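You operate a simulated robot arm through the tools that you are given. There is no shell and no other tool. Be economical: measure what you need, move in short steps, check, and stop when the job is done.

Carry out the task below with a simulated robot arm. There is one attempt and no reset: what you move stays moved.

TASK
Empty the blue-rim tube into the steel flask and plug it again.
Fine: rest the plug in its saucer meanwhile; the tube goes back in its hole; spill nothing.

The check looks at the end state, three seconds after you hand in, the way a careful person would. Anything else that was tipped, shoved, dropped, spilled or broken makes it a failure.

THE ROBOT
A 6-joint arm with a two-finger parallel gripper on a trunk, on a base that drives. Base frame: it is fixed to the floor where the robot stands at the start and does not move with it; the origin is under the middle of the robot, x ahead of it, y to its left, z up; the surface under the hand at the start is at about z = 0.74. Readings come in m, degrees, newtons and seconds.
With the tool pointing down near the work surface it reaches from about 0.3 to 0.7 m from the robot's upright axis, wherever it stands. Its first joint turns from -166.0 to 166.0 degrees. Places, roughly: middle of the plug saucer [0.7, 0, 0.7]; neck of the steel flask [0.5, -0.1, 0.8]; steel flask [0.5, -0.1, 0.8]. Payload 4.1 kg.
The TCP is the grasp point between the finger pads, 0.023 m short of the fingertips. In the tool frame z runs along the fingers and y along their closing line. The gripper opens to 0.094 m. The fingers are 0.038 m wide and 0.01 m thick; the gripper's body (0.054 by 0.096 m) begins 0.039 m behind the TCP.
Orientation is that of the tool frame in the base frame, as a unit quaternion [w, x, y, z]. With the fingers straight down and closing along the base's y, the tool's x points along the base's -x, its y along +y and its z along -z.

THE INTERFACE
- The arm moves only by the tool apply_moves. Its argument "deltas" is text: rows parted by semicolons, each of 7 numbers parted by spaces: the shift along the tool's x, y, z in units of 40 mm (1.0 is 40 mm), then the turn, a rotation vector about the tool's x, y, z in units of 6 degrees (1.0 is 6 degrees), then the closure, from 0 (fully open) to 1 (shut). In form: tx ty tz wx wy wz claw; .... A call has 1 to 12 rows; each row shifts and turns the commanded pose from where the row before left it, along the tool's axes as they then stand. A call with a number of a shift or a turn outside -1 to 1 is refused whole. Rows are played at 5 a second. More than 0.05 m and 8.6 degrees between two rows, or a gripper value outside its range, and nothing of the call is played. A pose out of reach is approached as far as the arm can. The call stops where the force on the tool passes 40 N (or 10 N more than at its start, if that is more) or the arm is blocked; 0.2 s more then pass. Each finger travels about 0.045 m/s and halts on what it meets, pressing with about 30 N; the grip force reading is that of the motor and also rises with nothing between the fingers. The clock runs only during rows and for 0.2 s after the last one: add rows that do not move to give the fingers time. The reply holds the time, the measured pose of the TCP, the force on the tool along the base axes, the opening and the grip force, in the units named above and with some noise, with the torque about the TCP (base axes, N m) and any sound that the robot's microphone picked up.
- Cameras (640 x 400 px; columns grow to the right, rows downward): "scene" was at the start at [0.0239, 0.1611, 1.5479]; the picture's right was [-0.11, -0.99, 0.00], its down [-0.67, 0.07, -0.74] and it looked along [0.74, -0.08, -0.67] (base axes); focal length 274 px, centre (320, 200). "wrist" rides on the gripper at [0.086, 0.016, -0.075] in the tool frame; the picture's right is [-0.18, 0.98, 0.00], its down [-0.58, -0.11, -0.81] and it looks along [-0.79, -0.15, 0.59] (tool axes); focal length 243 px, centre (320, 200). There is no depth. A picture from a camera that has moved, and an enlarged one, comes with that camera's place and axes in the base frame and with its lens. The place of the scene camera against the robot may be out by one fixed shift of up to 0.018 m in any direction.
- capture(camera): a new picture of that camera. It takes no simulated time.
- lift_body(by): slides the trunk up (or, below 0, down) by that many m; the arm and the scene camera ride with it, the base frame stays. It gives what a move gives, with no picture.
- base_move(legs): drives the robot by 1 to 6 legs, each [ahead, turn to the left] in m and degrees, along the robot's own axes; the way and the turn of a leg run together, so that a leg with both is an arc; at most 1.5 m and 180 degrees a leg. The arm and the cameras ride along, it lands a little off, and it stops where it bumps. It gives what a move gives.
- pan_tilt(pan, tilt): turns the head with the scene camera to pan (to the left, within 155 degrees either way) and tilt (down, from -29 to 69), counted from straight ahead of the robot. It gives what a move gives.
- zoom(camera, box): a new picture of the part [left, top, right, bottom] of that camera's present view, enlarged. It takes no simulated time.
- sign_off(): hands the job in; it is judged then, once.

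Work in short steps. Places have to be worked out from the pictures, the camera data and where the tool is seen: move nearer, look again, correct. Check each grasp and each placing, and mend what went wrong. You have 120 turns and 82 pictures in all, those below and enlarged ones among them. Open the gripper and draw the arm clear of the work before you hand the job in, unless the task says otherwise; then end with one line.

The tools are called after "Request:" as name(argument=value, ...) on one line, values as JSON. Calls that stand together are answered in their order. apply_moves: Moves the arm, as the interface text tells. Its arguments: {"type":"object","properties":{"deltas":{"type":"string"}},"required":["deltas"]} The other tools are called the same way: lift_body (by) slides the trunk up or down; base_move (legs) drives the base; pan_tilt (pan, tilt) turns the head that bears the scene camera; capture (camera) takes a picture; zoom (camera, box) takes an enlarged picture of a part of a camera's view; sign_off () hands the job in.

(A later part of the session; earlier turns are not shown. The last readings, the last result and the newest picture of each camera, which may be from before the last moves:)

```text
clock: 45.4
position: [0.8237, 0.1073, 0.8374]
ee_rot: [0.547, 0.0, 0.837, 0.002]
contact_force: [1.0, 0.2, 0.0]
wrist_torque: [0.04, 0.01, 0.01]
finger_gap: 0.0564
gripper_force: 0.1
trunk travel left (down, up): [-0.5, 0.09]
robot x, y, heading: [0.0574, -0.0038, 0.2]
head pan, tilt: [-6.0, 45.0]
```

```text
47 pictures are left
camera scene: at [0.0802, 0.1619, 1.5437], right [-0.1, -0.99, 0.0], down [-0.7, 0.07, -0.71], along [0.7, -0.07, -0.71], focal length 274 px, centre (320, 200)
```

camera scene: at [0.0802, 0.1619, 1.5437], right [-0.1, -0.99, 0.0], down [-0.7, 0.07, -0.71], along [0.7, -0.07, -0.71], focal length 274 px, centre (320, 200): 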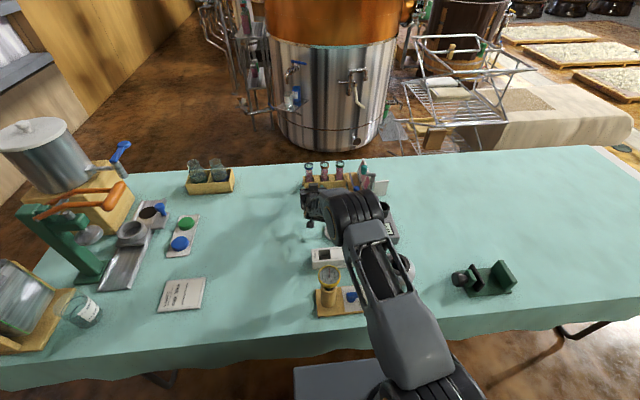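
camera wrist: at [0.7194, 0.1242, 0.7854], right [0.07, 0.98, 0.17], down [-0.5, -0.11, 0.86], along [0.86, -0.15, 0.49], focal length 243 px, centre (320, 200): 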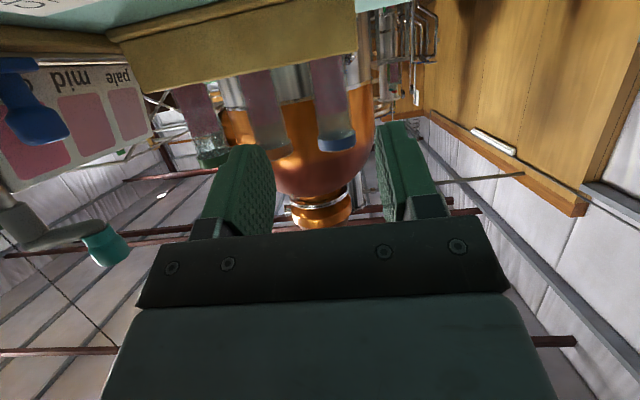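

Wrist view puts the tube at y ≈ 5 mm left of the hand, x≈0.947, rack top ≈0.787. I advance 75 mm with that correction, to z≈0.822.

Request:
apply_moves(deltas="-0.103 0.031 0.468 0 0 0 0.4; -0.103 0.031 0.468 0 0 0 0.4; -0.103 0.031 0.468 0 0 0 0.4; -0.103 0.031 0.468 0 0 0 0.4; 0 0 0 0 0 0 0.4")

Request:
capture(camera="wrist")

Request:
zoom(camera="scene", box=[280, 140, 376, 210])

```text
clock: 46.6
position: [0.8934, 0.1123, 0.8245]
ee_rot: [0.545, 0.002, 0.838, -0.002]
contact_force: [-0.4, 0.5, 0.2]
wrist_torque: [0.0, -0.02, -0.03]
finger_gap: 0.0563
gripper_force: 0.0
out of reach, approached as far as the arm can: row 4
trunk travel left (down, up): [-0.5, 0.09]
robot x, y, heading: [0.0546, -0.0019, -0.1]
head pan, tilt: [-6.0, 45.0]
```

```text
46 pictures are left
camera wrist: at [0.7894, 0.1296, 0.774], right [0.08, 0.98, 0.17], down [-0.5, -0.1, 0.86], along [0.86, -0.15, 0.49], focal length 243 px, centre (320, 200)
```

wrist: 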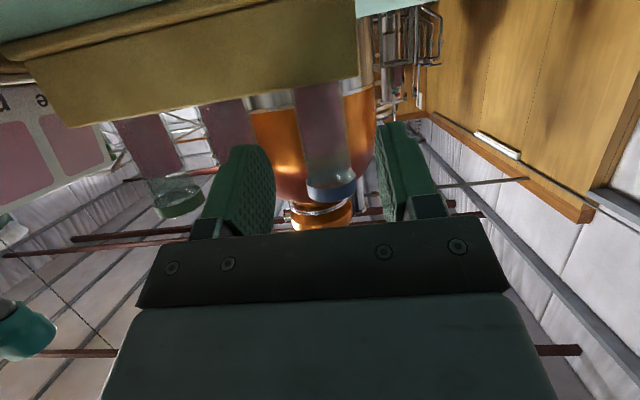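

```text
5.71 times, centred on (328, 175) of scene
camera zoom: at [0.0801, 0.1619, 1.5437], right [-0.1, -0.99, 0.0], down [-0.7, 0.07, -0.71], along [0.7, -0.07, -0.71], focal length 1568 px, centre (274, 343)
```

zoom: 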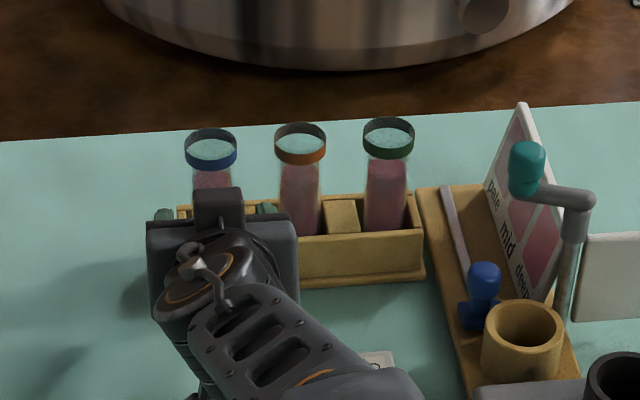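

The arm ran out of reach ~5 cm short. I draw the hand back 60 mm and drive 0.05 m nearer, since I judge the gap between plate and table to be about 7 cm.

Request:
apply_moves(deltas="0.305 0 -0.685 0 0 0 0.4; 0.305 0 -0.685 0 0 0 0.4; 0 0 0 0 0 0 0.4")

Request:
pan_tilt(pan=0, tilt=69)

Request:
capture(camera="scene")

```text
clock: 47.4
position: [0.8336, 0.1134, 0.8269]
ee_rot: [0.547, 0.001, 0.837, 0.001]
contact_force: [-0.3, -0.1, 0.7]
wrist_torque: [0.01, 0.02, 0.02]
finger_gap: 0.0564
gripper_force: 0.1
trunk travel left (down, up): [-0.5, 0.09]
robot x, y, heading: [0.0622, -0.0027, 0.2]
head pan, tilt: [-6.0, 45.0]
```

```text
clock: 48.3
position: [0.834, 0.1118, 0.8257]
ee_rot: [0.548, 0.0, 0.837, 0.002]
contact_force: [0.2, -0.1, 0.7]
wrist_torque: [-0.01, 0.02, 0.0]
finger_gap: 0.0562
gripper_force: 0.0
trunk travel left (down, up): [-0.5, 0.09]
robot x, y, heading: [0.0571, 0.001, 0.0]
head pan, tilt: [0.0, 68.8]
```

```text
44 pictures are left
camera scene: at [0.0551, 0.1704, 1.5149], right [0.0, -1.0, 0.0], down [-0.93, 0.0, -0.36], along [0.36, 0.0, -0.93], focal length 274 px, centre (320, 200)
```

scene: 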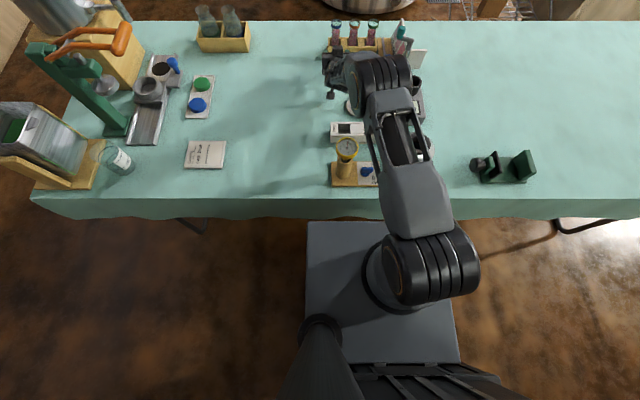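

The gap between plate and cloth looks like 4–6 cm. I drive only 0.035 m and plan to gain the rest by a flatter tool.

Request:
base_move(legs=[[0.035, 0]])

Request:
capture(camera="scene")

```text
clock: 49.1
position: [0.8678, 0.1127, 0.8256]
ee_rot: [0.547, 0.001, 0.837, 0.001]
contact_force: [0.4, 0.3, -0.6]
wrist_torque: [-0.01, 0.01, -0.02]
finger_gap: 0.0563
gripper_force: 0.1
trunk travel left (down, up): [-0.5, 0.09]
robot x, y, heading: [0.0977, 0.0023, -0.1]
head pan, tilt: [0.0, 68.8]
```

```text
43 pictures are left
camera scene: at [0.09, 0.1705, 1.5148], right [0.0, -1.0, 0.0], down [-0.93, 0.0, -0.36], along [0.36, 0.0, -0.93], focal length 274 px, centre (320, 200)
```

scene: 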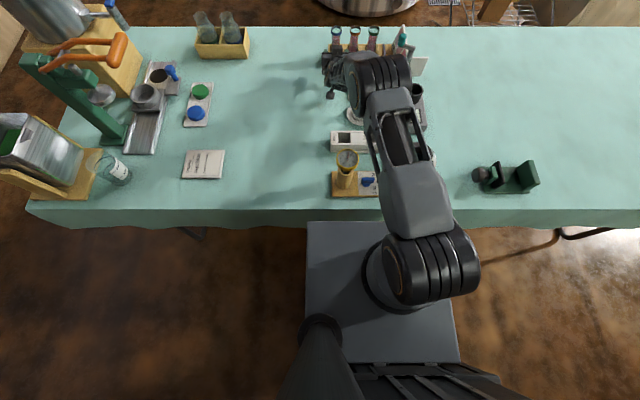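

The cloth now nearly meets the plate, so no more driving. I flatten the tool by 6° and advance to x≈0.915 to look.

Request:
apply_moves(deltas="-0.1 0 0 0 -1 0 0.4; -0.15 0 0.36 0 0 0 0.4; -0.15 0 0.36 0 0 0 0.4; -0.05 0 0.36 0 0 0 0.4; 0 0 0 0 0 0 0.4")

Request:
capture(camera="wrist")

```text
clock: 50.3
position: [0.9158, 0.1146, 0.8304]
ee_rot: [0.59, 0.001, 0.808, 0.001]
contact_force: [0.1, 0.3, 0.7]
wrist_torque: [0.01, 0.0, 0.01]
finger_gap: 0.0562
gripper_force: 0.1
trunk travel left (down, up): [-0.5, 0.09]
robot x, y, heading: [0.0889, -0.0005, 0.3]
head pan, tilt: [0.0, 68.8]
```

```text
42 pictures are left
camera wrist: at [0.8183, 0.1301, 0.7687], right [0.06, 0.98, 0.18], down [-0.59, -0.11, 0.8], along [0.81, -0.15, 0.57], focal length 243 px, centre (320, 200)
```

wrist: 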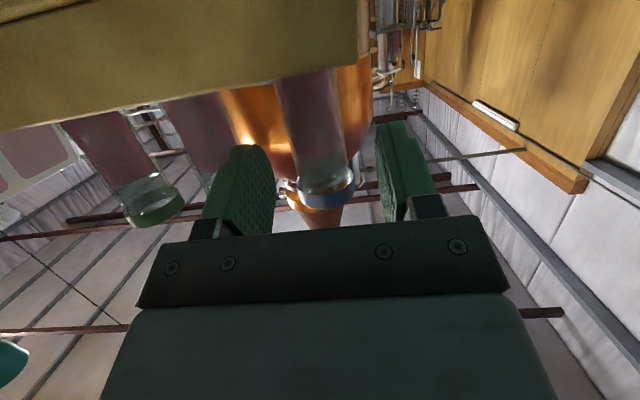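

The tube is centred between the fingers. I advance 30 mm more so the pads straddle it.

Request:
apply_moves(deltas="-0.077 -0.02 0.24 0 0 0 0.4; -0.077 0 0.24 0 0 0 0.4; -0.077 0 0.24 0 0 0 0.4; 0 0 0 0 0 0 0.4")

Request:
capture(camera="wrist")

Request:
zoom(camera="scene", box=[300, 10, 428, 90])

```text
clock: 51.3
position: [0.9354, 0.1124, 0.8288]
ee_rot: [0.589, 0.0, 0.808, 0.001]
contact_force: [-1.5, -0.3, -0.7]
wrist_torque: [-0.02, -0.01, 0.02]
finger_gap: 0.0563
gripper_force: 0.1
out of reach, approached as far as the arm can: row 3
trunk travel left (down, up): [-0.5, 0.09]
robot x, y, heading: [0.0931, -0.0008, -0.0]
head pan, tilt: [0.0, 68.8]
```

```text
41 pictures are left
camera wrist: at [0.8379, 0.1286, 0.7676], right [0.06, 0.98, 0.18], down [-0.59, -0.11, 0.8], along [0.81, -0.15, 0.57], focal length 243 px, centre (320, 200)
```

wrist: 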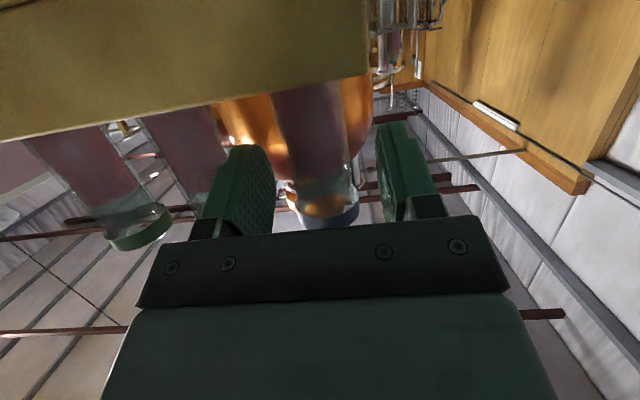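

```text
5.00 times, centred on (364, 50) of scene
camera zoom: at [0.0896, 0.1705, 1.5148], right [0.0, -1.0, 0.0], down [-0.93, 0.0, -0.36], along [0.36, 0.0, -0.93], focal length 1372 px, centre (100, 950)
```

zoom: 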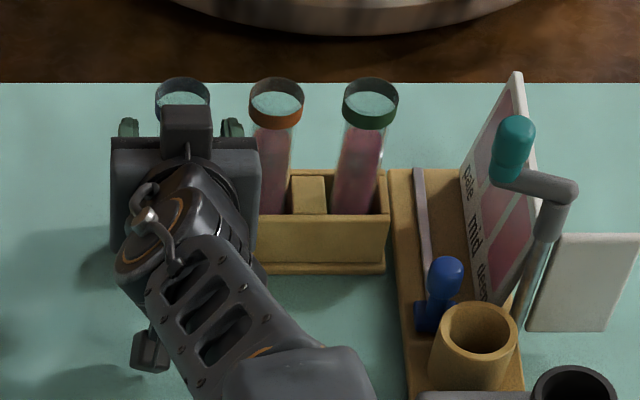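

The tube axis is still ~15 mm beyond the TCP. I creep the base 12 mm ahead, which moves the pads around the tube.

Request:
base_move(legs=[[0.012, 0]])

Request:
capture(camera="wrist")

```text
clock: 52.1
position: [0.9478, 0.1136, 0.8293]
ee_rot: [0.589, 0.0, 0.808, 0.001]
contact_force: [0.1, -0.7, 0.6]
wrist_torque: [0.01, 0.04, -0.03]
finger_gap: 0.0565
gripper_force: 0.0
trunk travel left (down, up): [-0.5, 0.09]
robot x, y, heading: [0.1053, -0.0035, 0.2]
head pan, tilt: [0.0, 68.8]
```

```text
39 pictures are left
camera wrist: at [0.85, 0.1288, 0.7675], right [0.06, 0.98, 0.18], down [-0.59, -0.11, 0.8], along [0.81, -0.15, 0.57], focal length 243 px, centre (320, 200)
```

wrist: 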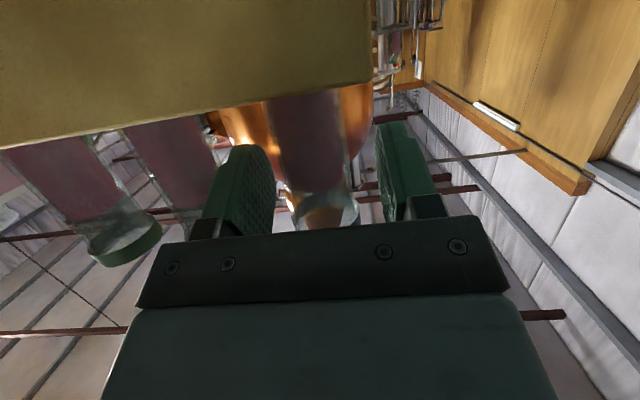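

Now the tube is between the pads near the TCP. I close.

Request:
apply_moves(deltas="0 0 0 0 0 0 0.5; 0 0 0 0 0 0 0.6; 0 0 0 0 0 0 0.7; 0 0 0 0 0 0 0.8; 0 0 0 0 0 0 0.8; 0 0 0 0 0 0 0.8; 0 0 0 0 0 0 0.8")

Request:
capture(camera="wrist")

```text
clock: 53.7
position: [0.948, 0.1123, 0.8296]
ee_rot: [0.589, 0.0, 0.808, 0.002]
contact_force: [0.4, -0.9, 0.1]
wrist_torque: [-0.02, -0.01, 0.01]
finger_gap: 0.0345
gripper_force: 30.5
trunk travel left (down, up): [-0.5, 0.09]
robot x, y, heading: [0.1054, -0.0022, 0.1]
head pan, tilt: [0.0, 68.8]
```

```text
38 pictures are left
camera wrist: at [0.8499, 0.1287, 0.7675], right [0.06, 0.98, 0.18], down [-0.59, -0.11, 0.8], along [0.81, -0.15, 0.57], focal length 243 px, centre (320, 200)
```

wrist: 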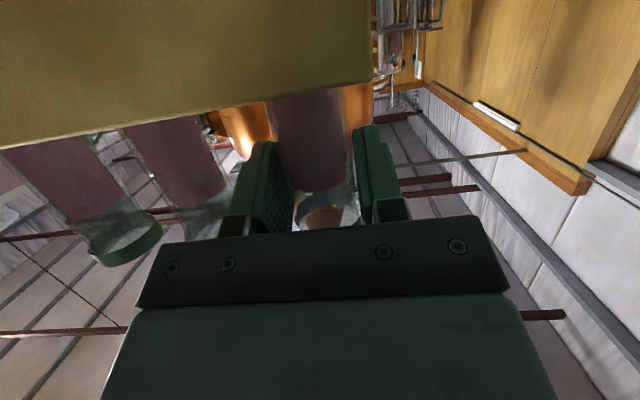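

The tube is held (34.5 mm). I lift it straight up with the trunk, keeping the arm posture.

Request:
lift_body(by=0.03)

Request:
zoom(camera="scene", box=[300, 0, 428, 90])

```text
clock: 54.4
position: [0.9484, 0.1135, 0.8584]
ee_rot: [0.589, 0.001, 0.808, 0.0]
contact_force: [-0.5, 0.7, -0.5]
wrist_torque: [0.04, -0.02, 0.01]
finger_gap: 0.0346
gripper_force: 29.7
trunk travel left (down, up): [-0.53, 0.06]
robot x, y, heading: [0.1063, -0.0013, -0.1]
head pan, tilt: [0.0, 68.8]
```

```text
4.44 times, centred on (364, 45) of scene
camera zoom: at [0.1019, 0.1706, 1.5448], right [0.0, -1.0, 0.0], down [-0.93, 0.0, -0.36], along [0.36, 0.0, -0.93], focal length 1220 px, centre (124, 889)
```

zoom: 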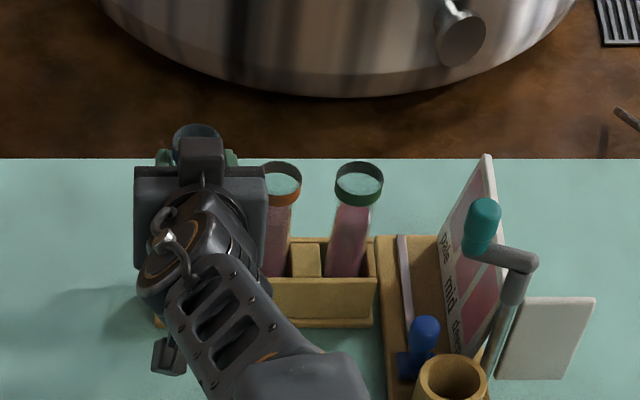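

The tube is rising cleanly. I lift further to bring its bottom clear of the rack.

Request:
lift_body(by=0.057)

Request:
zoom(camera="scene", box=[290, 0, 418, 90])

Request:
capture(camera="wrist")

```text
clock: 55.4
position: [0.9494, 0.1126, 0.9159]
ee_rot: [0.589, 0.001, 0.808, 0.001]
contact_force: [-1.7, -0.5, -1.6]
wrist_torque: [0.01, 0.0, -0.01]
finger_gap: 0.0345
gripper_force: 30.3
trunk travel left (down, up): [-0.587, 0.003]
robot x, y, heading: [0.1029, 0.0015, 0.1]
head pan, tilt: [0.0, 68.8]
```

```text
4.44 times, centred on (354, 45) of scene
camera zoom: at [0.1019, 0.1706, 1.6018], right [0.0, -1.0, 0.0], down [-0.93, 0.0, -0.36], along [0.36, 0.0, -0.93], focal length 1220 px, centre (169, 889)
```

zoom: 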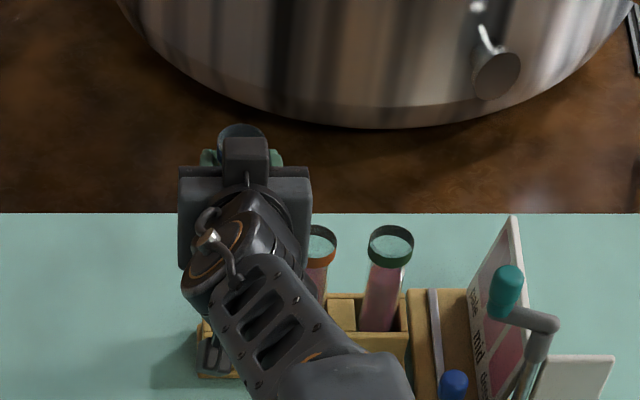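

```text
35 pictures are left
camera wrist: at [0.85, 0.1288, 0.8544], right [0.06, 0.98, 0.18], down [-0.59, -0.11, 0.8], along [0.81, -0.15, 0.57], focal length 243 px, centre (320, 200)
```

wrist: 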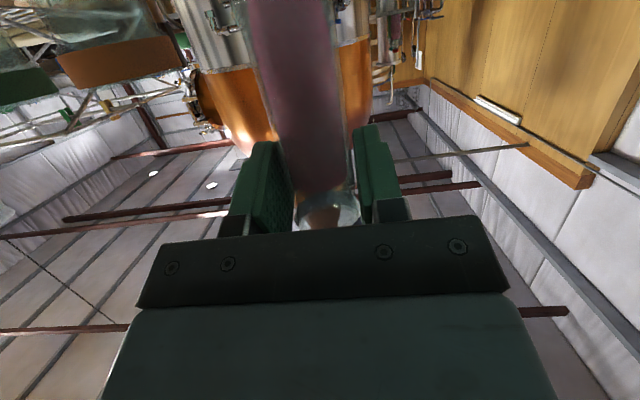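

The tube's bottom should be near z≈0.83, above the rack (0.79). I back the base 0.22 m straight away from the rack.

Request:
base_move(legs=[[-0.22, 0]])

Request:
pan_tilt(pan=-6, tilt=50)

Request:
capture(camera="scene")

```text
clock: 57.1
position: [0.7209, 0.1156, 0.9166]
ee_rot: [0.59, -0.002, 0.807, 0.003]
contact_force: [-0.1, 0.0, -0.7]
wrist_torque: [-0.06, 0.0, -0.01]
finger_gap: 0.0346
gripper_force: 30.2
trunk travel left (down, up): [-0.587, 0.003]
robot x, y, heading: [-0.1243, 0.0024, 0.2]
head pan, tilt: [0.0, 68.8]
```

```text
clock: 57.9
position: [0.7209, 0.1158, 0.9166]
ee_rot: [0.589, -0.002, 0.808, 0.003]
contact_force: [-0.6, 0.1, -0.3]
wrist_torque: [-0.01, 0.06, 0.0]
finger_gap: 0.0348
gripper_force: 30.1
trunk travel left (down, up): [-0.587, 0.003]
robot x, y, heading: [-0.1241, 0.0004, 0.5]
head pan, tilt: [-6.0, 50.0]
```

```text
34 pictures are left
camera scene: at [-0.1053, 0.1619, 1.6237], right [-0.1, -1.0, 0.0], down [-0.76, 0.08, -0.64], along [0.64, -0.06, -0.77], focal length 274 px, centre (320, 200)
```

scene: 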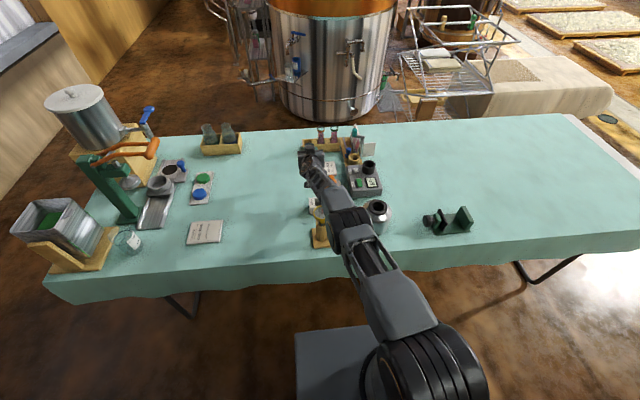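

Clear. I raise the tube 8 cm and carry it level to beside the flask: TCP about (0.482,-0.142,0.99).

Request:
apply_moves(deltas="-0.28 0 -0.22 0 0 0 0.8; -0.56 0 -0.44 0 0 0 0.8; -0.56 0 -0.44 0 0 0 0.8; -0.28 0 -0.22 0 0 0 0.8; 0 0 0 0 0 0 0.8")

Request:
apply_moves(deltas="0.089 -0.357 -0.277 0 0 0 0.8; 0.178 -0.714 -0.553 0 0 0 0.8; 0.178 -0.714 -0.553 0 0 0 0.8; 0.178 -0.714 -0.553 0 0 0 0.8; 0.178 -0.714 -0.553 0 0 0 0.8; 0.178 -0.714 -0.553 0 0 0 0.8; 0.178 -0.714 -0.553 0 0 0 0.8; 0.178 -0.714 -0.553 0 0 0 0.8; 0.178 -0.714 -0.553 0 0 0 0.8; 0.089 -0.357 -0.277 0 0 0 0.8; 0 0 0 0 0 0 0.8")

Request:
zoom(camera="scene", box=[310, 150, 438, 250])

```text
clock: 59.1
position: [0.6903, 0.1159, 0.9954]
ee_rot: [0.589, -0.001, 0.808, 0.003]
contact_force: [0.2, -0.1, -0.6]
wrist_torque: [0.05, 0.01, 0.02]
finger_gap: 0.0345
gripper_force: 29.9
trunk travel left (down, up): [-0.587, 0.003]
robot x, y, heading: [-0.1213, -0.002, 0.1]
head pan, tilt: [-6.0, 50.0]
```

```text
clock: 61.5
position: [0.4901, 0.0819, 1.0165]
ee_rot: [0.588, -0.004, 0.809, -0.01]
contact_force: [-0.3, 0.2, -1.2]
wrist_torque: [0.01, 0.0, 0.01]
finger_gap: 0.0346
gripper_force: 29.9
out of reach, approached as far as the arm can: row 2, 3, 4, 5, 6, 7, 8, 9, 10
trunk travel left (down, up): [-0.587, 0.003]
robot x, y, heading: [-0.1209, -0.0018, 0.3]
head pan, tilt: [-6.0, 50.0]
```

```text
4.00 times, centred on (374, 200) of scene
camera zoom: at [-0.1051, 0.1618, 1.6237], right [-0.1, -1.0, 0.0], down [-0.76, 0.08, -0.64], along [0.64, -0.06, -0.77], focal length 1098 px, centre (104, 200)
```

zoom: 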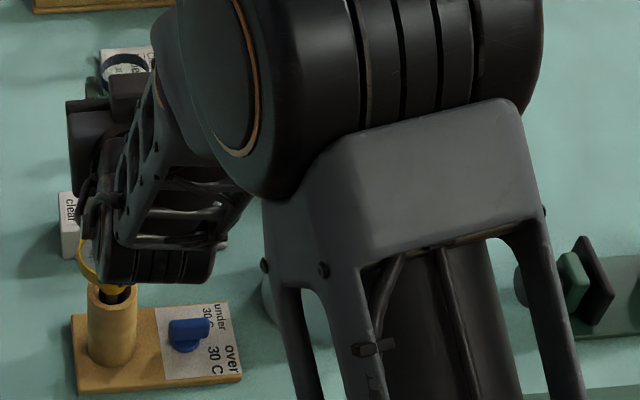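

The inward move stalled (the wrist joint limit when the arm folds); nothing was touched and the tube is still upright. I extend the arm back out and will instead drive the base further back, pouring with the arm stretched.

Request:
apply_moves(deltas="-0.131 0.06 0.614 0 0 0 0.8; -0.131 0.06 0.614 0 0 0 0.8; -0.131 0.06 0.614 0 0 0 0.8; -0.131 0.06 0.614 0 0 0 0.8; -0.131 0.06 0.614 0 0 0 0.8; -0.131 0.06 0.614 0 0 0 0.8; -0.131 0.06 0.614 0 0 0 0.8; -0.131 0.06 0.614 0 0 0 0.8; 0 0 0 0 0 0 0.8")

Request:
capture(camera="wrist")

```text
clock: 63.5
position: [0.6911, 0.1073, 0.9958]
ee_rot: [0.589, 0.0, 0.808, 0.002]
contact_force: [-0.9, 0.6, -0.4]
wrist_torque: [0.0, -0.01, 0.0]
finger_gap: 0.0346
gripper_force: 29.7
out of reach, approached as far as the arm can: row 1
trunk travel left (down, up): [-0.587, 0.003]
robot x, y, heading: [-0.1225, -0.0005, 0.1]
head pan, tilt: [-6.0, 50.0]
```

```text
32 pictures are left
camera wrist: at [0.5936, 0.1218, 0.9342], right [0.05, 0.98, 0.18], down [-0.59, -0.11, 0.8], along [0.81, -0.15, 0.57], focal length 243 px, centre (320, 200)
```

wrist: 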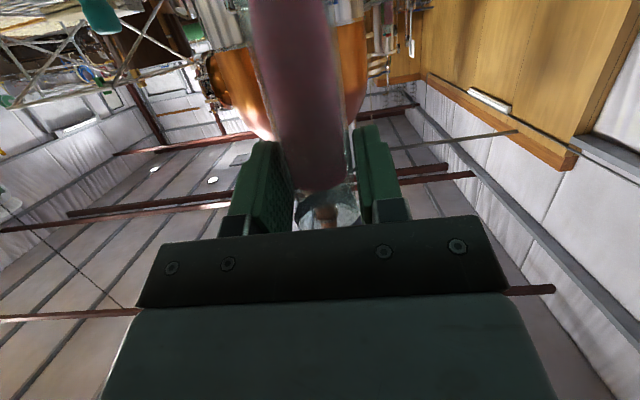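

Tube is upright again, with ~38 mm headspace above the liquid. I turn the whole robot 16.5° right and back off 0.215 m, which brings the hand beside the flask without folding the arm.

Request:
base_move(legs=[[0, -16.5], [-0.215, 0]])

Request:
pan_tilt(pan=6, tilt=45)

Request:
capture(camera="scene")

```text
clock: 66.1
position: [0.482, -0.0606, 0.9966]
ee_rot: [0.584, 0.109, 0.8, -0.078]
contact_force: [-0.7, 0.0, -0.8]
wrist_torque: [-0.01, 0.01, 0.04]
finger_gap: 0.0345
gripper_force: 30.3
trunk travel left (down, up): [-0.587, 0.003]
robot x, y, heading: [-0.3314, 0.0572, -15.3]
head pan, tilt: [-6.0, 50.0]
```

```text
clock: 66.9
position: [0.4832, -0.0612, 0.9965]
ee_rot: [0.584, 0.109, 0.801, -0.078]
contact_force: [-0.2, 0.4, -1.6]
wrist_torque: [-0.01, 0.01, -0.02]
finger_gap: 0.0343
gripper_force: 29.9
trunk travel left (down, up): [-0.587, 0.003]
robot x, y, heading: [-0.331, 0.0543, -15.3]
head pan, tilt: [6.0, 45.0]
```

```text
31 pictures are left
camera scene: at [-0.2624, 0.2238, 1.6306], right [-0.16, -0.99, 0.0], down [-0.7, 0.12, -0.71], along [0.7, -0.12, -0.71], focal length 274 px, centre (320, 200)
```

scene: 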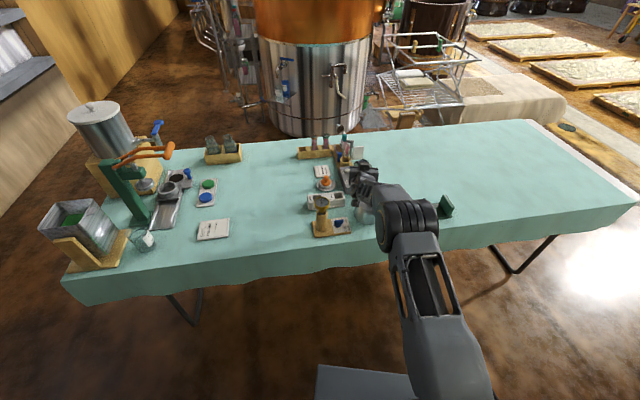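

Hand is at (0.483,-0.061). I nudge it to (0.497,-0.075) and check whether that is reached.

Request:
apply_moves(deltas="-0.068 -0.122 0.21 0 0 0 0.8; -0.068 -0.122 0.21 0 0 0 0.8; 0 0 0 0 0 0 0.8")

Request:
zoom(camera="scene", box=[300, 140, 428, 240])

```text
clock: 67.7
position: [0.496, -0.0761, 0.996]
ee_rot: [0.584, 0.109, 0.8, -0.078]
contact_force: [-0.1, 0.5, -1.0]
wrist_torque: [-0.01, 0.0, -0.02]
finger_gap: 0.0345
gripper_force: 30.0
trunk travel left (down, up): [-0.587, 0.003]
robot x, y, heading: [-0.3297, 0.0628, -15.4]
head pan, tilt: [6.0, 45.0]
```

```text
4.00 times, centred on (364, 190) of scene
camera zoom: at [-0.2624, 0.2238, 1.6307], right [-0.16, -0.99, 0.0], down [-0.7, 0.12, -0.71], along [0.7, -0.12, -0.71], focal length 1098 px, centre (144, 240)
```

zoom: 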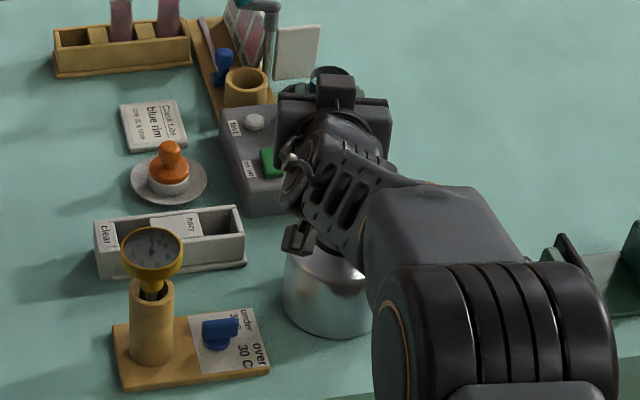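

Position reached and upright. I roll the tube 48° towards the flask (no pour yet), still high.

Request:
apply_moves(deltas="0 0 0 0 0 1 0.8; 0 0 0 0 0 1 0.8; 0 0 0 0 0 1 0.8; 0 0 0 0 0 1 0.8; 0 0 0 0 0 1 0.8; 0 0 0 0 0 1 0.8; 0 0 0 0 0 1 0.8; 0 0 0 0 0 1 0.8; 0 0 0 0 0 0 0.8")

Request:
capture(camera="wrist")

Request:
zoom(camera="scene", box=[332, 140, 428, 200])

```text
clock: 69.7
position: [0.5248, -0.0701, 0.9981]
ee_rot: [0.565, 0.426, 0.687, 0.167]
contact_force: [-1.1, 0.3, 0.1]
wrist_torque: [0.01, 0.0, -0.01]
finger_gap: 0.0347
gripper_force: 30.0
out of reach, approached as far as the arm can: row 4, 5, 6, 7
trunk travel left (down, up): [-0.587, 0.003]
robot x, y, heading: [-0.3289, 0.0564, -15.3]
head pan, tilt: [6.0, 45.0]
```

```text
29 pictures are left
camera wrist: at [0.4621, 0.0247, 0.9752], right [0.39, 0.43, 0.81], down [-0.78, -0.31, 0.54], along [0.48, -0.85, 0.22], focal length 243 px, centre (320, 200)
```

wrist: 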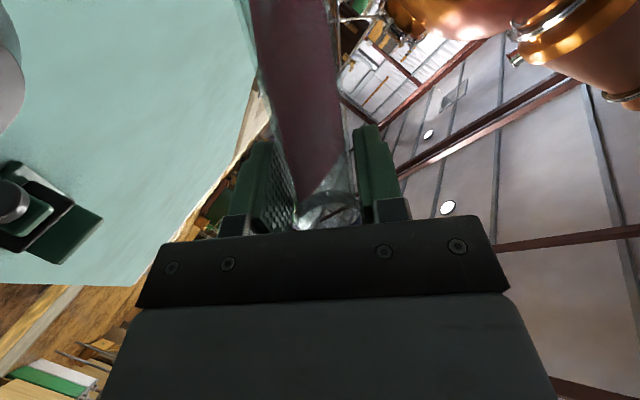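

```text
6.67 times, centred on (380, 170) of scene
camera zoom: at [-0.2624, 0.2238, 1.6307], right [-0.16, -0.99, 0.0], down [-0.7, 0.12, -0.71], along [0.7, -0.12, -0.71], focal length 1829 px, centre (-80, 400)
```

zoom: 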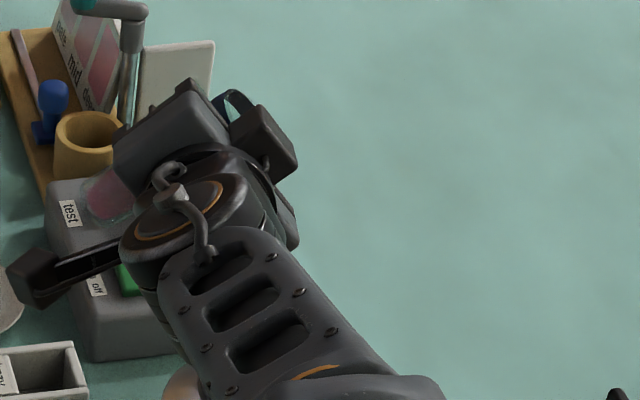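

The roll went through a wrist flip, shifting the TCP to (0.525,-0.070), and the liquid seems close to the lip. I look closely before moving further.

Request:
zoom(camera="wrist", box=[240, 100, 420, 250])

```text
2.67 times, centred on (330, 175) of wrist
camera zoom: at [0.4621, 0.0247, 0.9752], right [0.39, 0.43, 0.81], down [-0.78, -0.31, 0.54], along [0.48, -0.85, 0.22], focal length 647 px, centre (293, 267)
```

zoom: 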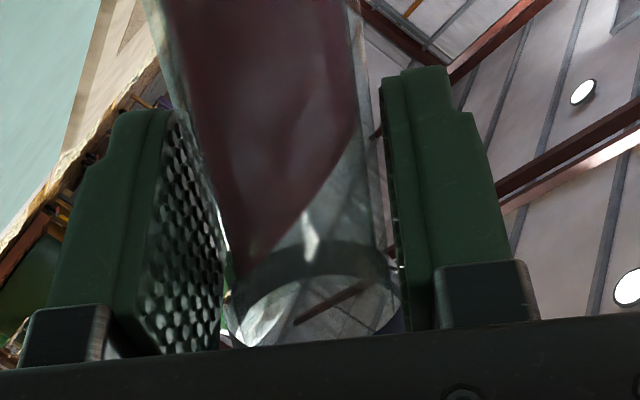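

The liquid ends about 1 cm short of the lip: no spill. I bring the TCP back to (0.497,-0.0745) in small steps at this tilt.

Request:
apply_moves(deltas="-0.028 -0.114 -0.205 0 0 0 0.8; -0.028 -0.114 -0.205 0 0 0 0.8; -0.028 -0.114 -0.205 0 0 0 0.8; 0 0 0 0 0 0 0.8")

```text
clock: 70.7
position: [0.5252, -0.0727, 0.998]
ee_rot: [0.565, 0.426, 0.687, 0.166]
contact_force: [-0.1, -0.1, -1.7]
wrist_torque: [-0.01, 0.04, 0.01]
finger_gap: 0.0345
gripper_force: 29.6
out of reach, approached as far as the arm can: row 1, 2, 3
trunk travel left (down, up): [-0.587, 0.003]
robot x, y, heading: [-0.3335, 0.0569, -15.4]
head pan, tilt: [6.0, 45.0]
```

This folding is blocked at this pitch. A sturdier way is to pour by pitching the tool forward-down (tube mouth moving away from the robot), with no roll. I first roll back upright.

Request:
apply_moves(deltas="0 0 0 0 0 -1 0.8; 0 0 0 0 0 -1 0.8; 0 0 0 0 0 -1 0.8; 0 0 0 0 0 -1 0.8; 0 0 0 0 0 -1 0.8; 0 0 0 0 0 -1 0.8; 0 0 0 0 0 -1 0.8; 0 0 0 0 0 -1 0.8; 0 0 0 0 0 0 0.8")

```text
clock: 72.7
position: [0.5257, -0.0722, 0.998]
ee_rot: [0.584, 0.108, 0.801, -0.077]
contact_force: [0.6, -0.2, -0.4]
wrist_torque: [0.02, -0.01, 0.02]
finger_gap: 0.0347
gripper_force: 29.8
trunk travel left (down, up): [-0.587, 0.003]
robot x, y, heading: [-0.3267, 0.0581, -15.1]
head pan, tilt: [6.0, 45.0]
```

Upright again. Now I pitch the tool 36° down while drawing the hand in 12 cm, so the wrist stays in reach.

Request:
apply_moves(deltas="0.155 0 -0.476 0 1 0 0.8; 0.203 0 -0.457 0 1 0 0.8; 0.25 0 -0.433 0 1 0 0.8; 0.294 0 -0.405 0 1 0 0.8; 0.335 0 -0.372 0 1 0 0.8; 0.372 0 -0.335 0 1 0 0.8; 0 0 0 0 0 0 0.8")

Request:
capture(camera="wrist")

```text
clock: 74.3
position: [0.4072, -0.041, 0.998]
ee_rot: [0.308, 0.127, 0.942, -0.041]
contact_force: [-0.5, -0.5, -0.5]
wrist_torque: [-0.02, 0.03, 0.02]
finger_gap: 0.0346
gripper_force: 29.6
trunk travel left (down, up): [-0.587, 0.003]
robot x, y, heading: [-0.3303, 0.0569, -15.4]
head pan, tilt: [6.0, 45.0]
```

```text
26 pictures are left
camera wrist: at [0.3015, 0.0049, 1.0045], right [0.4, 0.91, 0.11], down [-0.04, -0.11, 0.99], along [0.91, -0.41, -0.01], focal length 243 px, centre (320, 200)
```

wrist: 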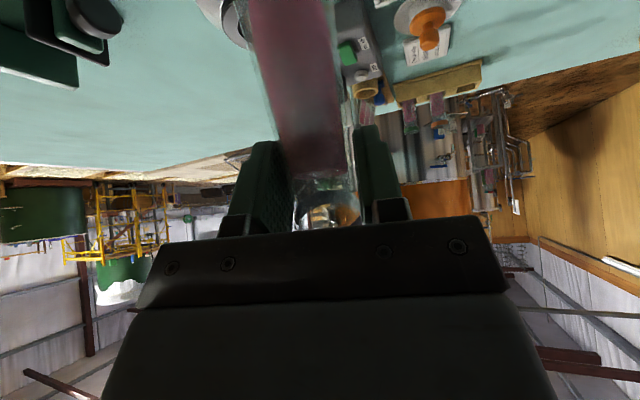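

The tube is tilted 36°, liquid well inside. I draw the hand in a further 30 cm along the arm's heading, then the base can come nearer.

Request:
apply_moves(deltas="0.667 -0.12 -0.485 0 0 0 0.8; 0.667 -0.12 -0.485 0 0 0 0.8; 0.667 -0.12 -0.485 0 0 0 0.8; 0.667 -0.12 -0.485 0 0 0 0.8; 0.667 -0.12 -0.485 0 0 0 0.8; 0.667 -0.12 -0.485 0 0 0 0.8; 0.667 -0.12 -0.485 0 0 0 0.8; 0.667 -0.12 -0.485 0 0 0 0.8; 0.667 -0.12 -0.485 0 0 0 0.8; 0 0 0 0 0 0 0.8")

```text
clock: 76.5
position: [0.1132, -0.0053, 0.9941]
ee_rot: [0.31, 0.128, 0.941, -0.041]
contact_force: [0.3, 1.0, -1.0]
wrist_torque: [-0.02, 0.02, -0.04]
finger_gap: 0.0347
gripper_force: 29.8
trunk travel left (down, up): [-0.587, 0.003]
robot x, y, heading: [-0.3304, 0.0553, -15.3]
head pan, tilt: [6.0, 45.0]
```

Feasible. Now I drive 0.35 m ahead, which brings the mouth behind and above the neck, still 9 cm high.

Request:
base_move(legs=[[0.345, 0]])

Request:
pan_tilt(pan=6, tilt=50)

Request:
capture(camera="scene")

Request:
capture(camera="wrist")

```text
clock: 78.8
position: [0.4535, -0.0998, 0.9938]
ee_rot: [0.309, 0.127, 0.942, -0.04]
contact_force: [0.3, -0.2, -1.5]
wrist_torque: [0.05, -0.01, 0.04]
finger_gap: 0.0348
gripper_force: 30.2
trunk travel left (down, up): [-0.587, 0.003]
robot x, y, heading: [0.0067, -0.0392, -15.2]
head pan, tilt: [6.0, 45.0]
```

```text
clock: 79.4
position: [0.4535, -0.0977, 0.9947]
ee_rot: [0.309, 0.126, 0.942, -0.04]
contact_force: [1.1, -0.5, -1.2]
wrist_torque: [-0.01, 0.0, -0.01]
finger_gap: 0.0345
gripper_force: 29.5
trunk travel left (down, up): [-0.587, 0.003]
robot x, y, heading: [0.0118, -0.0369, -15.2]
head pan, tilt: [6.0, 50.0]
```

```text
25 pictures are left
camera scene: at [0.0736, 0.1309, 1.6238], right [-0.16, -0.99, 0.0], down [-0.76, 0.12, -0.64], along [0.63, -0.1, -0.77], focal length 274 px, centre (320, 200)
```

scene: 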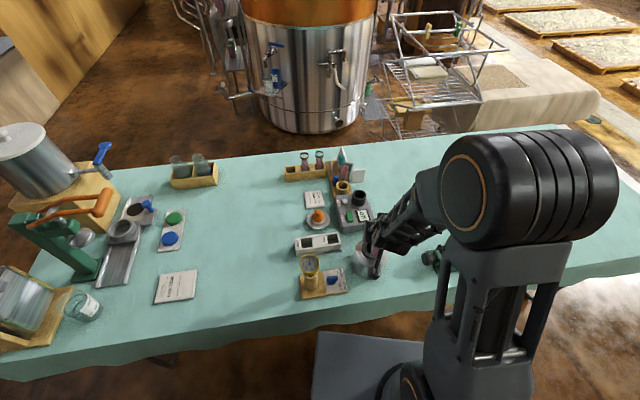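

```text
24 pictures are left
camera wrist: at [0.3468, -0.0526, 1.0015], right [0.4, 0.91, 0.11], down [-0.04, -0.11, 0.99], along [0.91, -0.4, -0.01], focal length 243 px, centre (320, 200)
```

wrist: 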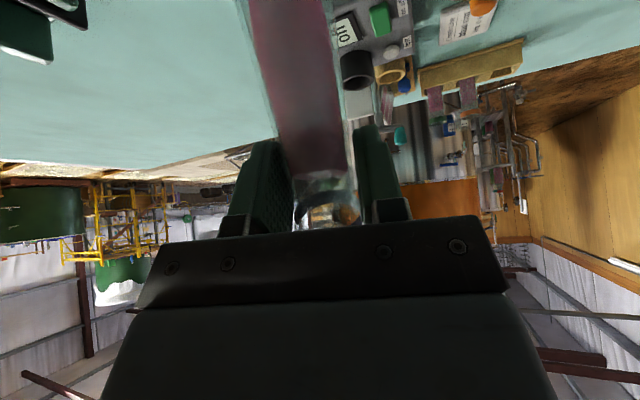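

Laterally aligned with the neck. I pull 8 mm back, pitch 6° more (tilt 42°), then lower with the trunk by 6 cm and look.

Request:
apply_moves(deltas="0.152 0 -0.11 0 0.5 0 0.8; 0 0 0 0 0.5 0 0.8; 0 0 0 0 0 0 0.8")

Request:
lift_body(by=-0.06)

Request:
zoom(camera="scene", box=[320, 180, 448, 280])

Request:
capture(camera="wrist")

```text
clock: 80.2
position: [0.4457, -0.0966, 0.9944]
ee_rot: [0.259, 0.129, 0.957, -0.034]
contact_force: [0.7, 1.3, -0.4]
wrist_torque: [-0.02, -0.01, 0.0]
finger_gap: 0.0345
gripper_force: 30.1
trunk travel left (down, up): [-0.587, 0.003]
robot x, y, heading: [0.0077, -0.0363, -15.3]
head pan, tilt: [6.0, 50.0]
```

```text
clock: 81.2
position: [0.4442, -0.0969, 0.9329]
ee_rot: [0.259, 0.128, 0.957, -0.032]
contact_force: [-0.5, -0.2, -0.4]
wrist_torque: [-0.02, -0.05, -0.01]
finger_gap: 0.0348
gripper_force: 29.7
trunk travel left (down, up): [-0.527, 0.063]
robot x, y, heading: [0.0091, -0.0355, -15.4]
head pan, tilt: [6.0, 50.0]
```

```text
4.00 times, centred on (384, 230) of scene
camera zoom: at [0.0734, 0.1309, 1.5638], right [-0.16, -0.99, 0.0], down [-0.76, 0.12, -0.64], along [0.63, -0.1, -0.77], focal length 1098 px, centre (64, 80)
```

zoom: 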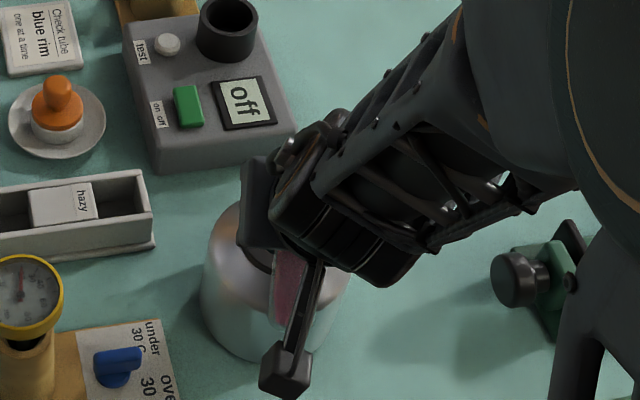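

```text
22 pictures are left
camera wrist: at [0.3401, -0.0516, 0.9531], right [0.41, 0.91, 0.1], down [0.06, -0.13, 0.99], along [0.91, -0.4, -0.11], focal length 243 px, centre (320, 200)
```

wrist: 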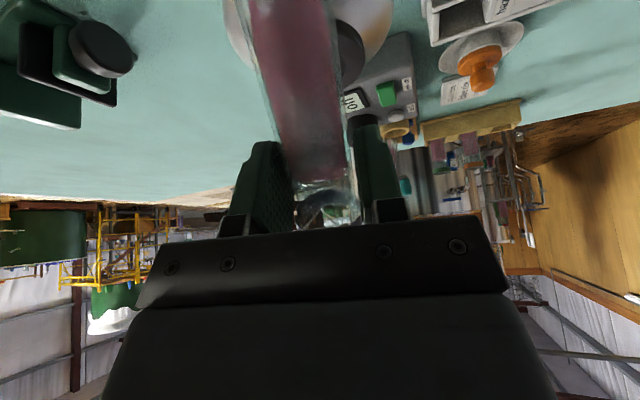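

I zoom in the wrist view to verify the lateral alignment of neck and mouth.

Request:
zoom(camera="wrist", box=[210, 0, 420, 130])

```text
3.05 times, centred on (315, 65) of wrist
camera zoom: at [0.3401, -0.0516, 0.9531], right [0.41, 0.91, 0.1], down [0.06, -0.13, 0.99], along [0.91, -0.4, -0.11], focal length 739 px, centre (335, 611)
```

zoom: 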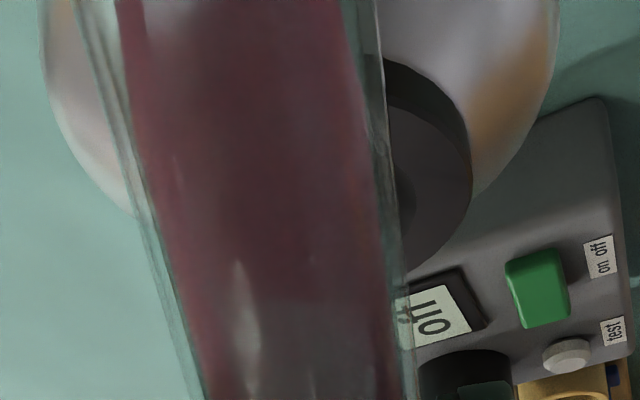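

The neck is about 2–3 mm to the right of my assumed line. I correct by 2.5 mm and lower the trunk 3.3 cm.

Request:
apply_moves(deltas="0 -0.06 0 0 0 0 0.8; 0 0 0 0 0 0 0.8")

Request:
lift_body(by=-0.033)

Request:
zoom(camera="scene", box=[340, 180, 436, 270])

```text
clock: 81.8
position: [0.444, -0.0987, 0.9334]
ee_rot: [0.259, 0.129, 0.957, -0.034]
contact_force: [0.4, 0.1, -0.4]
wrist_torque: [0.02, -0.03, -0.01]
finger_gap: 0.0345
gripper_force: 29.7
trunk travel left (down, up): [-0.527, 0.063]
robot x, y, heading: [0.0121, -0.0408, -15.3]
head pan, tilt: [6.0, 50.0]
```

```text
clock: 82.6
position: [0.4439, -0.098, 0.9007]
ee_rot: [0.258, 0.13, 0.957, -0.034]
contact_force: [-0.8, -1.2, 0.3]
wrist_torque: [0.0, -0.04, -0.02]
finger_gap: 0.0347
gripper_force: 30.1
trunk travel left (down, up): [-0.494, 0.096]
robot x, y, heading: [0.0134, -0.0366, -15.3]
head pan, tilt: [6.0, 50.0]
```

```text
4.44 times, centred on (388, 225) of scene
camera zoom: at [0.0734, 0.1309, 1.5307], right [-0.16, -0.99, 0.0], down [-0.76, 0.12, -0.64], along [0.63, -0.1, -0.77], focal length 1220 px, centre (18, 89)
```

zoom: 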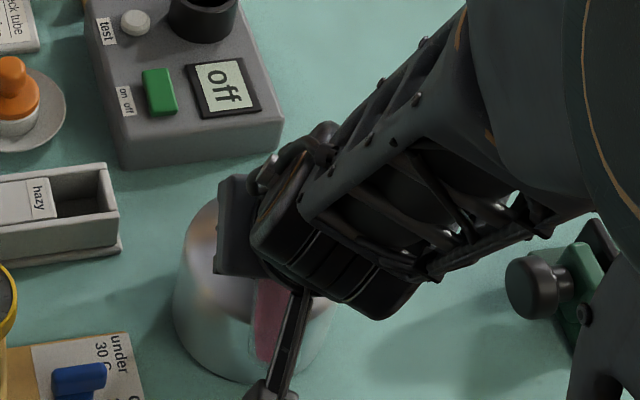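

Mouth lip is over the neck centre. I tilt slowly by 3° rows up to ~57° and look for the start of pouring.

Request:
apply_moves(deltas="0 0 0 0 0.5 0 0.8; 0 0 0 0 0.5 0 0.8; 0 0 0 0 0.5 0 0.8; 0 0 0 0 0.5 0 0.8; 0 0 0 0 0.5 0 0.8; 0 0 0 0 0 0 0.8")

Request:
capture(camera="wrist")

```text
clock: 84.0
position: [0.4417, -0.1054, 0.9]
ee_rot: [0.205, 0.135, 0.968, -0.047]
contact_force: [0.4, 0.8, -1.0]
wrist_torque: [-0.02, -0.01, 0.03]
finger_gap: 0.0346
gripper_force: 30.1
out of reach, approached as far as the arm can: row 2, 4
trunk travel left (down, up): [-0.494, 0.096]
robot x, y, heading: [0.0072, -0.0354, -15.5]
head pan, tilt: [6.0, 50.0]
```

```text
19 pictures are left
camera wrist: at [0.3415, -0.0586, 0.931], right [0.44, 0.9, 0.04], down [0.17, -0.13, 0.98], along [0.88, -0.42, -0.21], focal length 243 px, centre (320, 200)
```

wrist: 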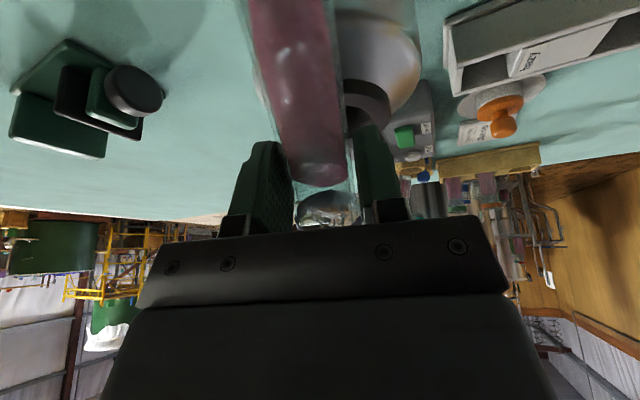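

The wrist is in a flipped posture (its 4th joint near the limit), so it cannot pitch further this way; nothing has poured. I raise the trunk 6 cm, then pitch the hand up again about the wrist to untangle it.

Request:
lift_body(by=0.07)

Request:
apply_moves(deltas="-0.5 0 0 0 -1 0 0.8; -0.5 0 0 0 -1 0 0.8; -0.5 0 0 0 -1 0 0.8; -0.5 0 0 0 -1 0 0.8; 0 0 0 0 0 0 0.8")

Request:
apply_moves(deltas="-0.25 0 0 0 -0.5 0 0.8; -0.25 0 0 0 -0.5 0 0.8; -0.25 0 0 0 -0.5 0 0.8; -0.25 0 0 0 -0.5 0 0.8; -0.25 0 0 0 -0.5 0 0.8; -0.25 0 0 0 -0.5 0 0.8; -0.25 0 0 0 -0.5 0 0.8; -0.25 0 0 0 -0.5 0 0.8; 0 0 0 0 0 0 0.8")

```text
clock: 85.1
position: [0.4426, -0.1056, 0.9711]
ee_rot: [0.205, 0.135, 0.968, -0.047]
contact_force: [0.6, 0.0, 0.1]
wrist_torque: [0.04, -0.03, -0.03]
finger_gap: 0.0345
gripper_force: 29.8
trunk travel left (down, up): [-0.564, 0.026]
robot x, y, heading: [0.0123, -0.0365, -15.3]
head pan, tilt: [6.0, 50.0]
```

```text
clock: 86.3
position: [0.4924, -0.1235, 1.0058]
ee_rot: [0.376, 0.125, 0.915, -0.08]
contact_force: [-0.5, 0.2, -1.3]
wrist_torque: [0.01, -0.05, 0.0]
finger_gap: 0.0346
gripper_force: 29.5
out of reach, approached as far as the arm can: row 1, 2
trunk travel left (down, up): [-0.564, 0.026]
robot x, y, heading: [0.0149, -0.0396, -15.4]
head pan, tilt: [6.0, 50.0]
```

```text
clock: 88.3
position: [0.5368, -0.134, 1.0689]
ee_rot: [0.557, 0.106, 0.817, -0.104]
contact_force: [-0.8, -1.3, 0.2]
wrist_torque: [0.01, -0.05, -0.03]
finger_gap: 0.0345
gripper_force: 30.2
trunk travel left (down, up): [-0.564, 0.026]
robot x, y, heading: [0.0139, -0.0372, -15.1]
head pan, tilt: [6.0, 50.0]
```

All the way up without stalling. Now I yaw the tool ~11.6° to point radially from the robot's axis, keeping the wrist point fixed.

Request:
apply_moves(deltas="0 0.235 0 -0.45 0 -0.172 0.8; 0 0.235 0 -0.45 0 -0.172 0.8; 0 0.235 0 -0.45 0 -0.172 0.8; 0 0.235 0 -0.45 0 -0.172 0.8; 0 0 0 0 0 0 0.8")

```text
clock: 89.5
position: [0.5488, -0.0476, 1.0775]
ee_rot: [0.56, 0.027, 0.827, -0.051]
contact_force: [0.7, -0.5, -0.7]
wrist_torque: [0.03, -0.05, -0.01]
finger_gap: 0.0349
gripper_force: 29.9
out of reach, approached as far as the arm can: row 1, 2, 3, 4
trunk travel left (down, up): [-0.564, 0.026]
robot x, y, heading: [0.0121, -0.0343, -14.9]
head pan, tilt: [6.0, 50.0]
```

The pattern fits: the forearm points steeply down here, so the wrist is bent up with joint 4 at its limit. With the trunk low and the hand high relative to it, the wrist bends down naturally. I raise the hand 24 cm in small steps, tube upright.

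Request:
apply_moves(deltas="-0.467 0 -0.179 0 0 0 0.8; -0.467 0 -0.179 0 0 0 0.8; -0.467 0 -0.179 0 0 0 0.8; -0.467 0 -0.179 0 0 0 0.8; -0.467 0 -0.179 0 0 0 0.8; -0.467 0 -0.179 0 0 0 0.8; -0.467 0 -0.179 0 0 0 0.8; -0.467 0 -0.179 0 0 0 0.8; -0.467 0 -0.179 0 0 0 0.8; -0.467 0 -0.179 0 0 0 0.8; -0.467 0 -0.179 0 0 0 0.8; -0.467 0 -0.179 0 0 0 0.8")

Request:
capture(camera="scene")

```text
clock: 92.1
position: [0.5526, -0.0383, 1.3173]
ee_rot: [0.56, 0.024, 0.827, -0.047]
contact_force: [0.3, 0.0, -1.0]
wrist_torque: [0.01, 0.02, 0.03]
finger_gap: 0.0345
gripper_force: 30.1
trunk travel left (down, up): [-0.564, 0.026]
robot x, y, heading: [0.0089, -0.0352, -15.1]
head pan, tilt: [6.0, 50.0]
```

```text
18 pictures are left
camera scene: at [0.0735, 0.131, 1.6007], right [-0.16, -0.99, 0.0], down [-0.76, 0.12, -0.64], along [0.63, -0.1, -0.77], focal length 274 px, centre (320, 200)
```

scene: 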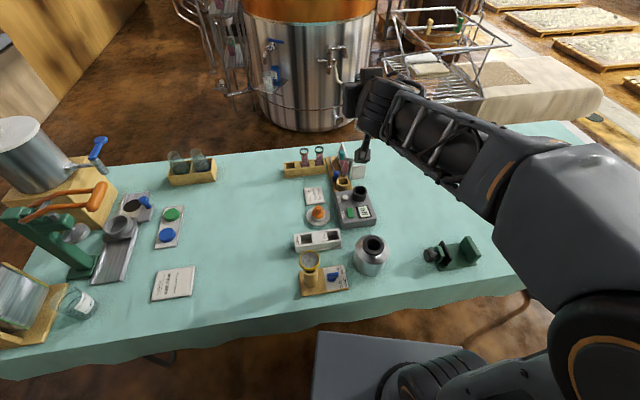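

That passed smoothly; nothing spilled and the open neck is visible. Now I level the tool's roll, aim it radially, and move above/behind the neck, still high.

Request:
apply_moves(deltas="0 0 0 0.28 0 0.6 0.8; 0.226 -0.496 -0.571 0 0 0 0.8; 0.226 -0.496 -0.571 0 0 0 0.8; 0.226 -0.496 -0.571 0 0 0 0.8; 0.226 -0.496 -0.571 0 0 0 0.8; 0 0 0 0 0 0 0.8")

Request:
apply_moves(deltas="0 0 0 0 1 0 0.8; 0 0 0 0 1 0 0.8; 0 0 0 0 1 0 0.8; 0 0 0 0 1 0 0.8; 0 0 0 0 0 0 0.8")

```text
clock: 93.5
position: [0.4449, -0.1005, 1.3214]
ee_rot: [0.561, 0.059, 0.825, -0.042]
contact_force: [-0.7, 0.7, -0.7]
wrist_torque: [-0.04, 0.02, 0.01]
finger_gap: 0.0348
gripper_force: 30.3
trunk travel left (down, up): [-0.564, 0.026]
robot x, y, heading: [0.0114, -0.0378, -15.2]
head pan, tilt: [6.0, 50.0]
```

```text
clock: 94.7
position: [0.4439, -0.1007, 1.3212]
ee_rot: [0.376, 0.065, 0.924, -0.028]
contact_force: [0.7, -0.9, -0.3]
wrist_torque: [-0.03, 0.0, -0.02]
finger_gap: 0.0347
gripper_force: 29.9
trunk travel left (down, up): [-0.564, 0.026]
robot x, y, heading: [0.0119, -0.0381, -15.1]
head pan, tilt: [6.0, 50.0]
```

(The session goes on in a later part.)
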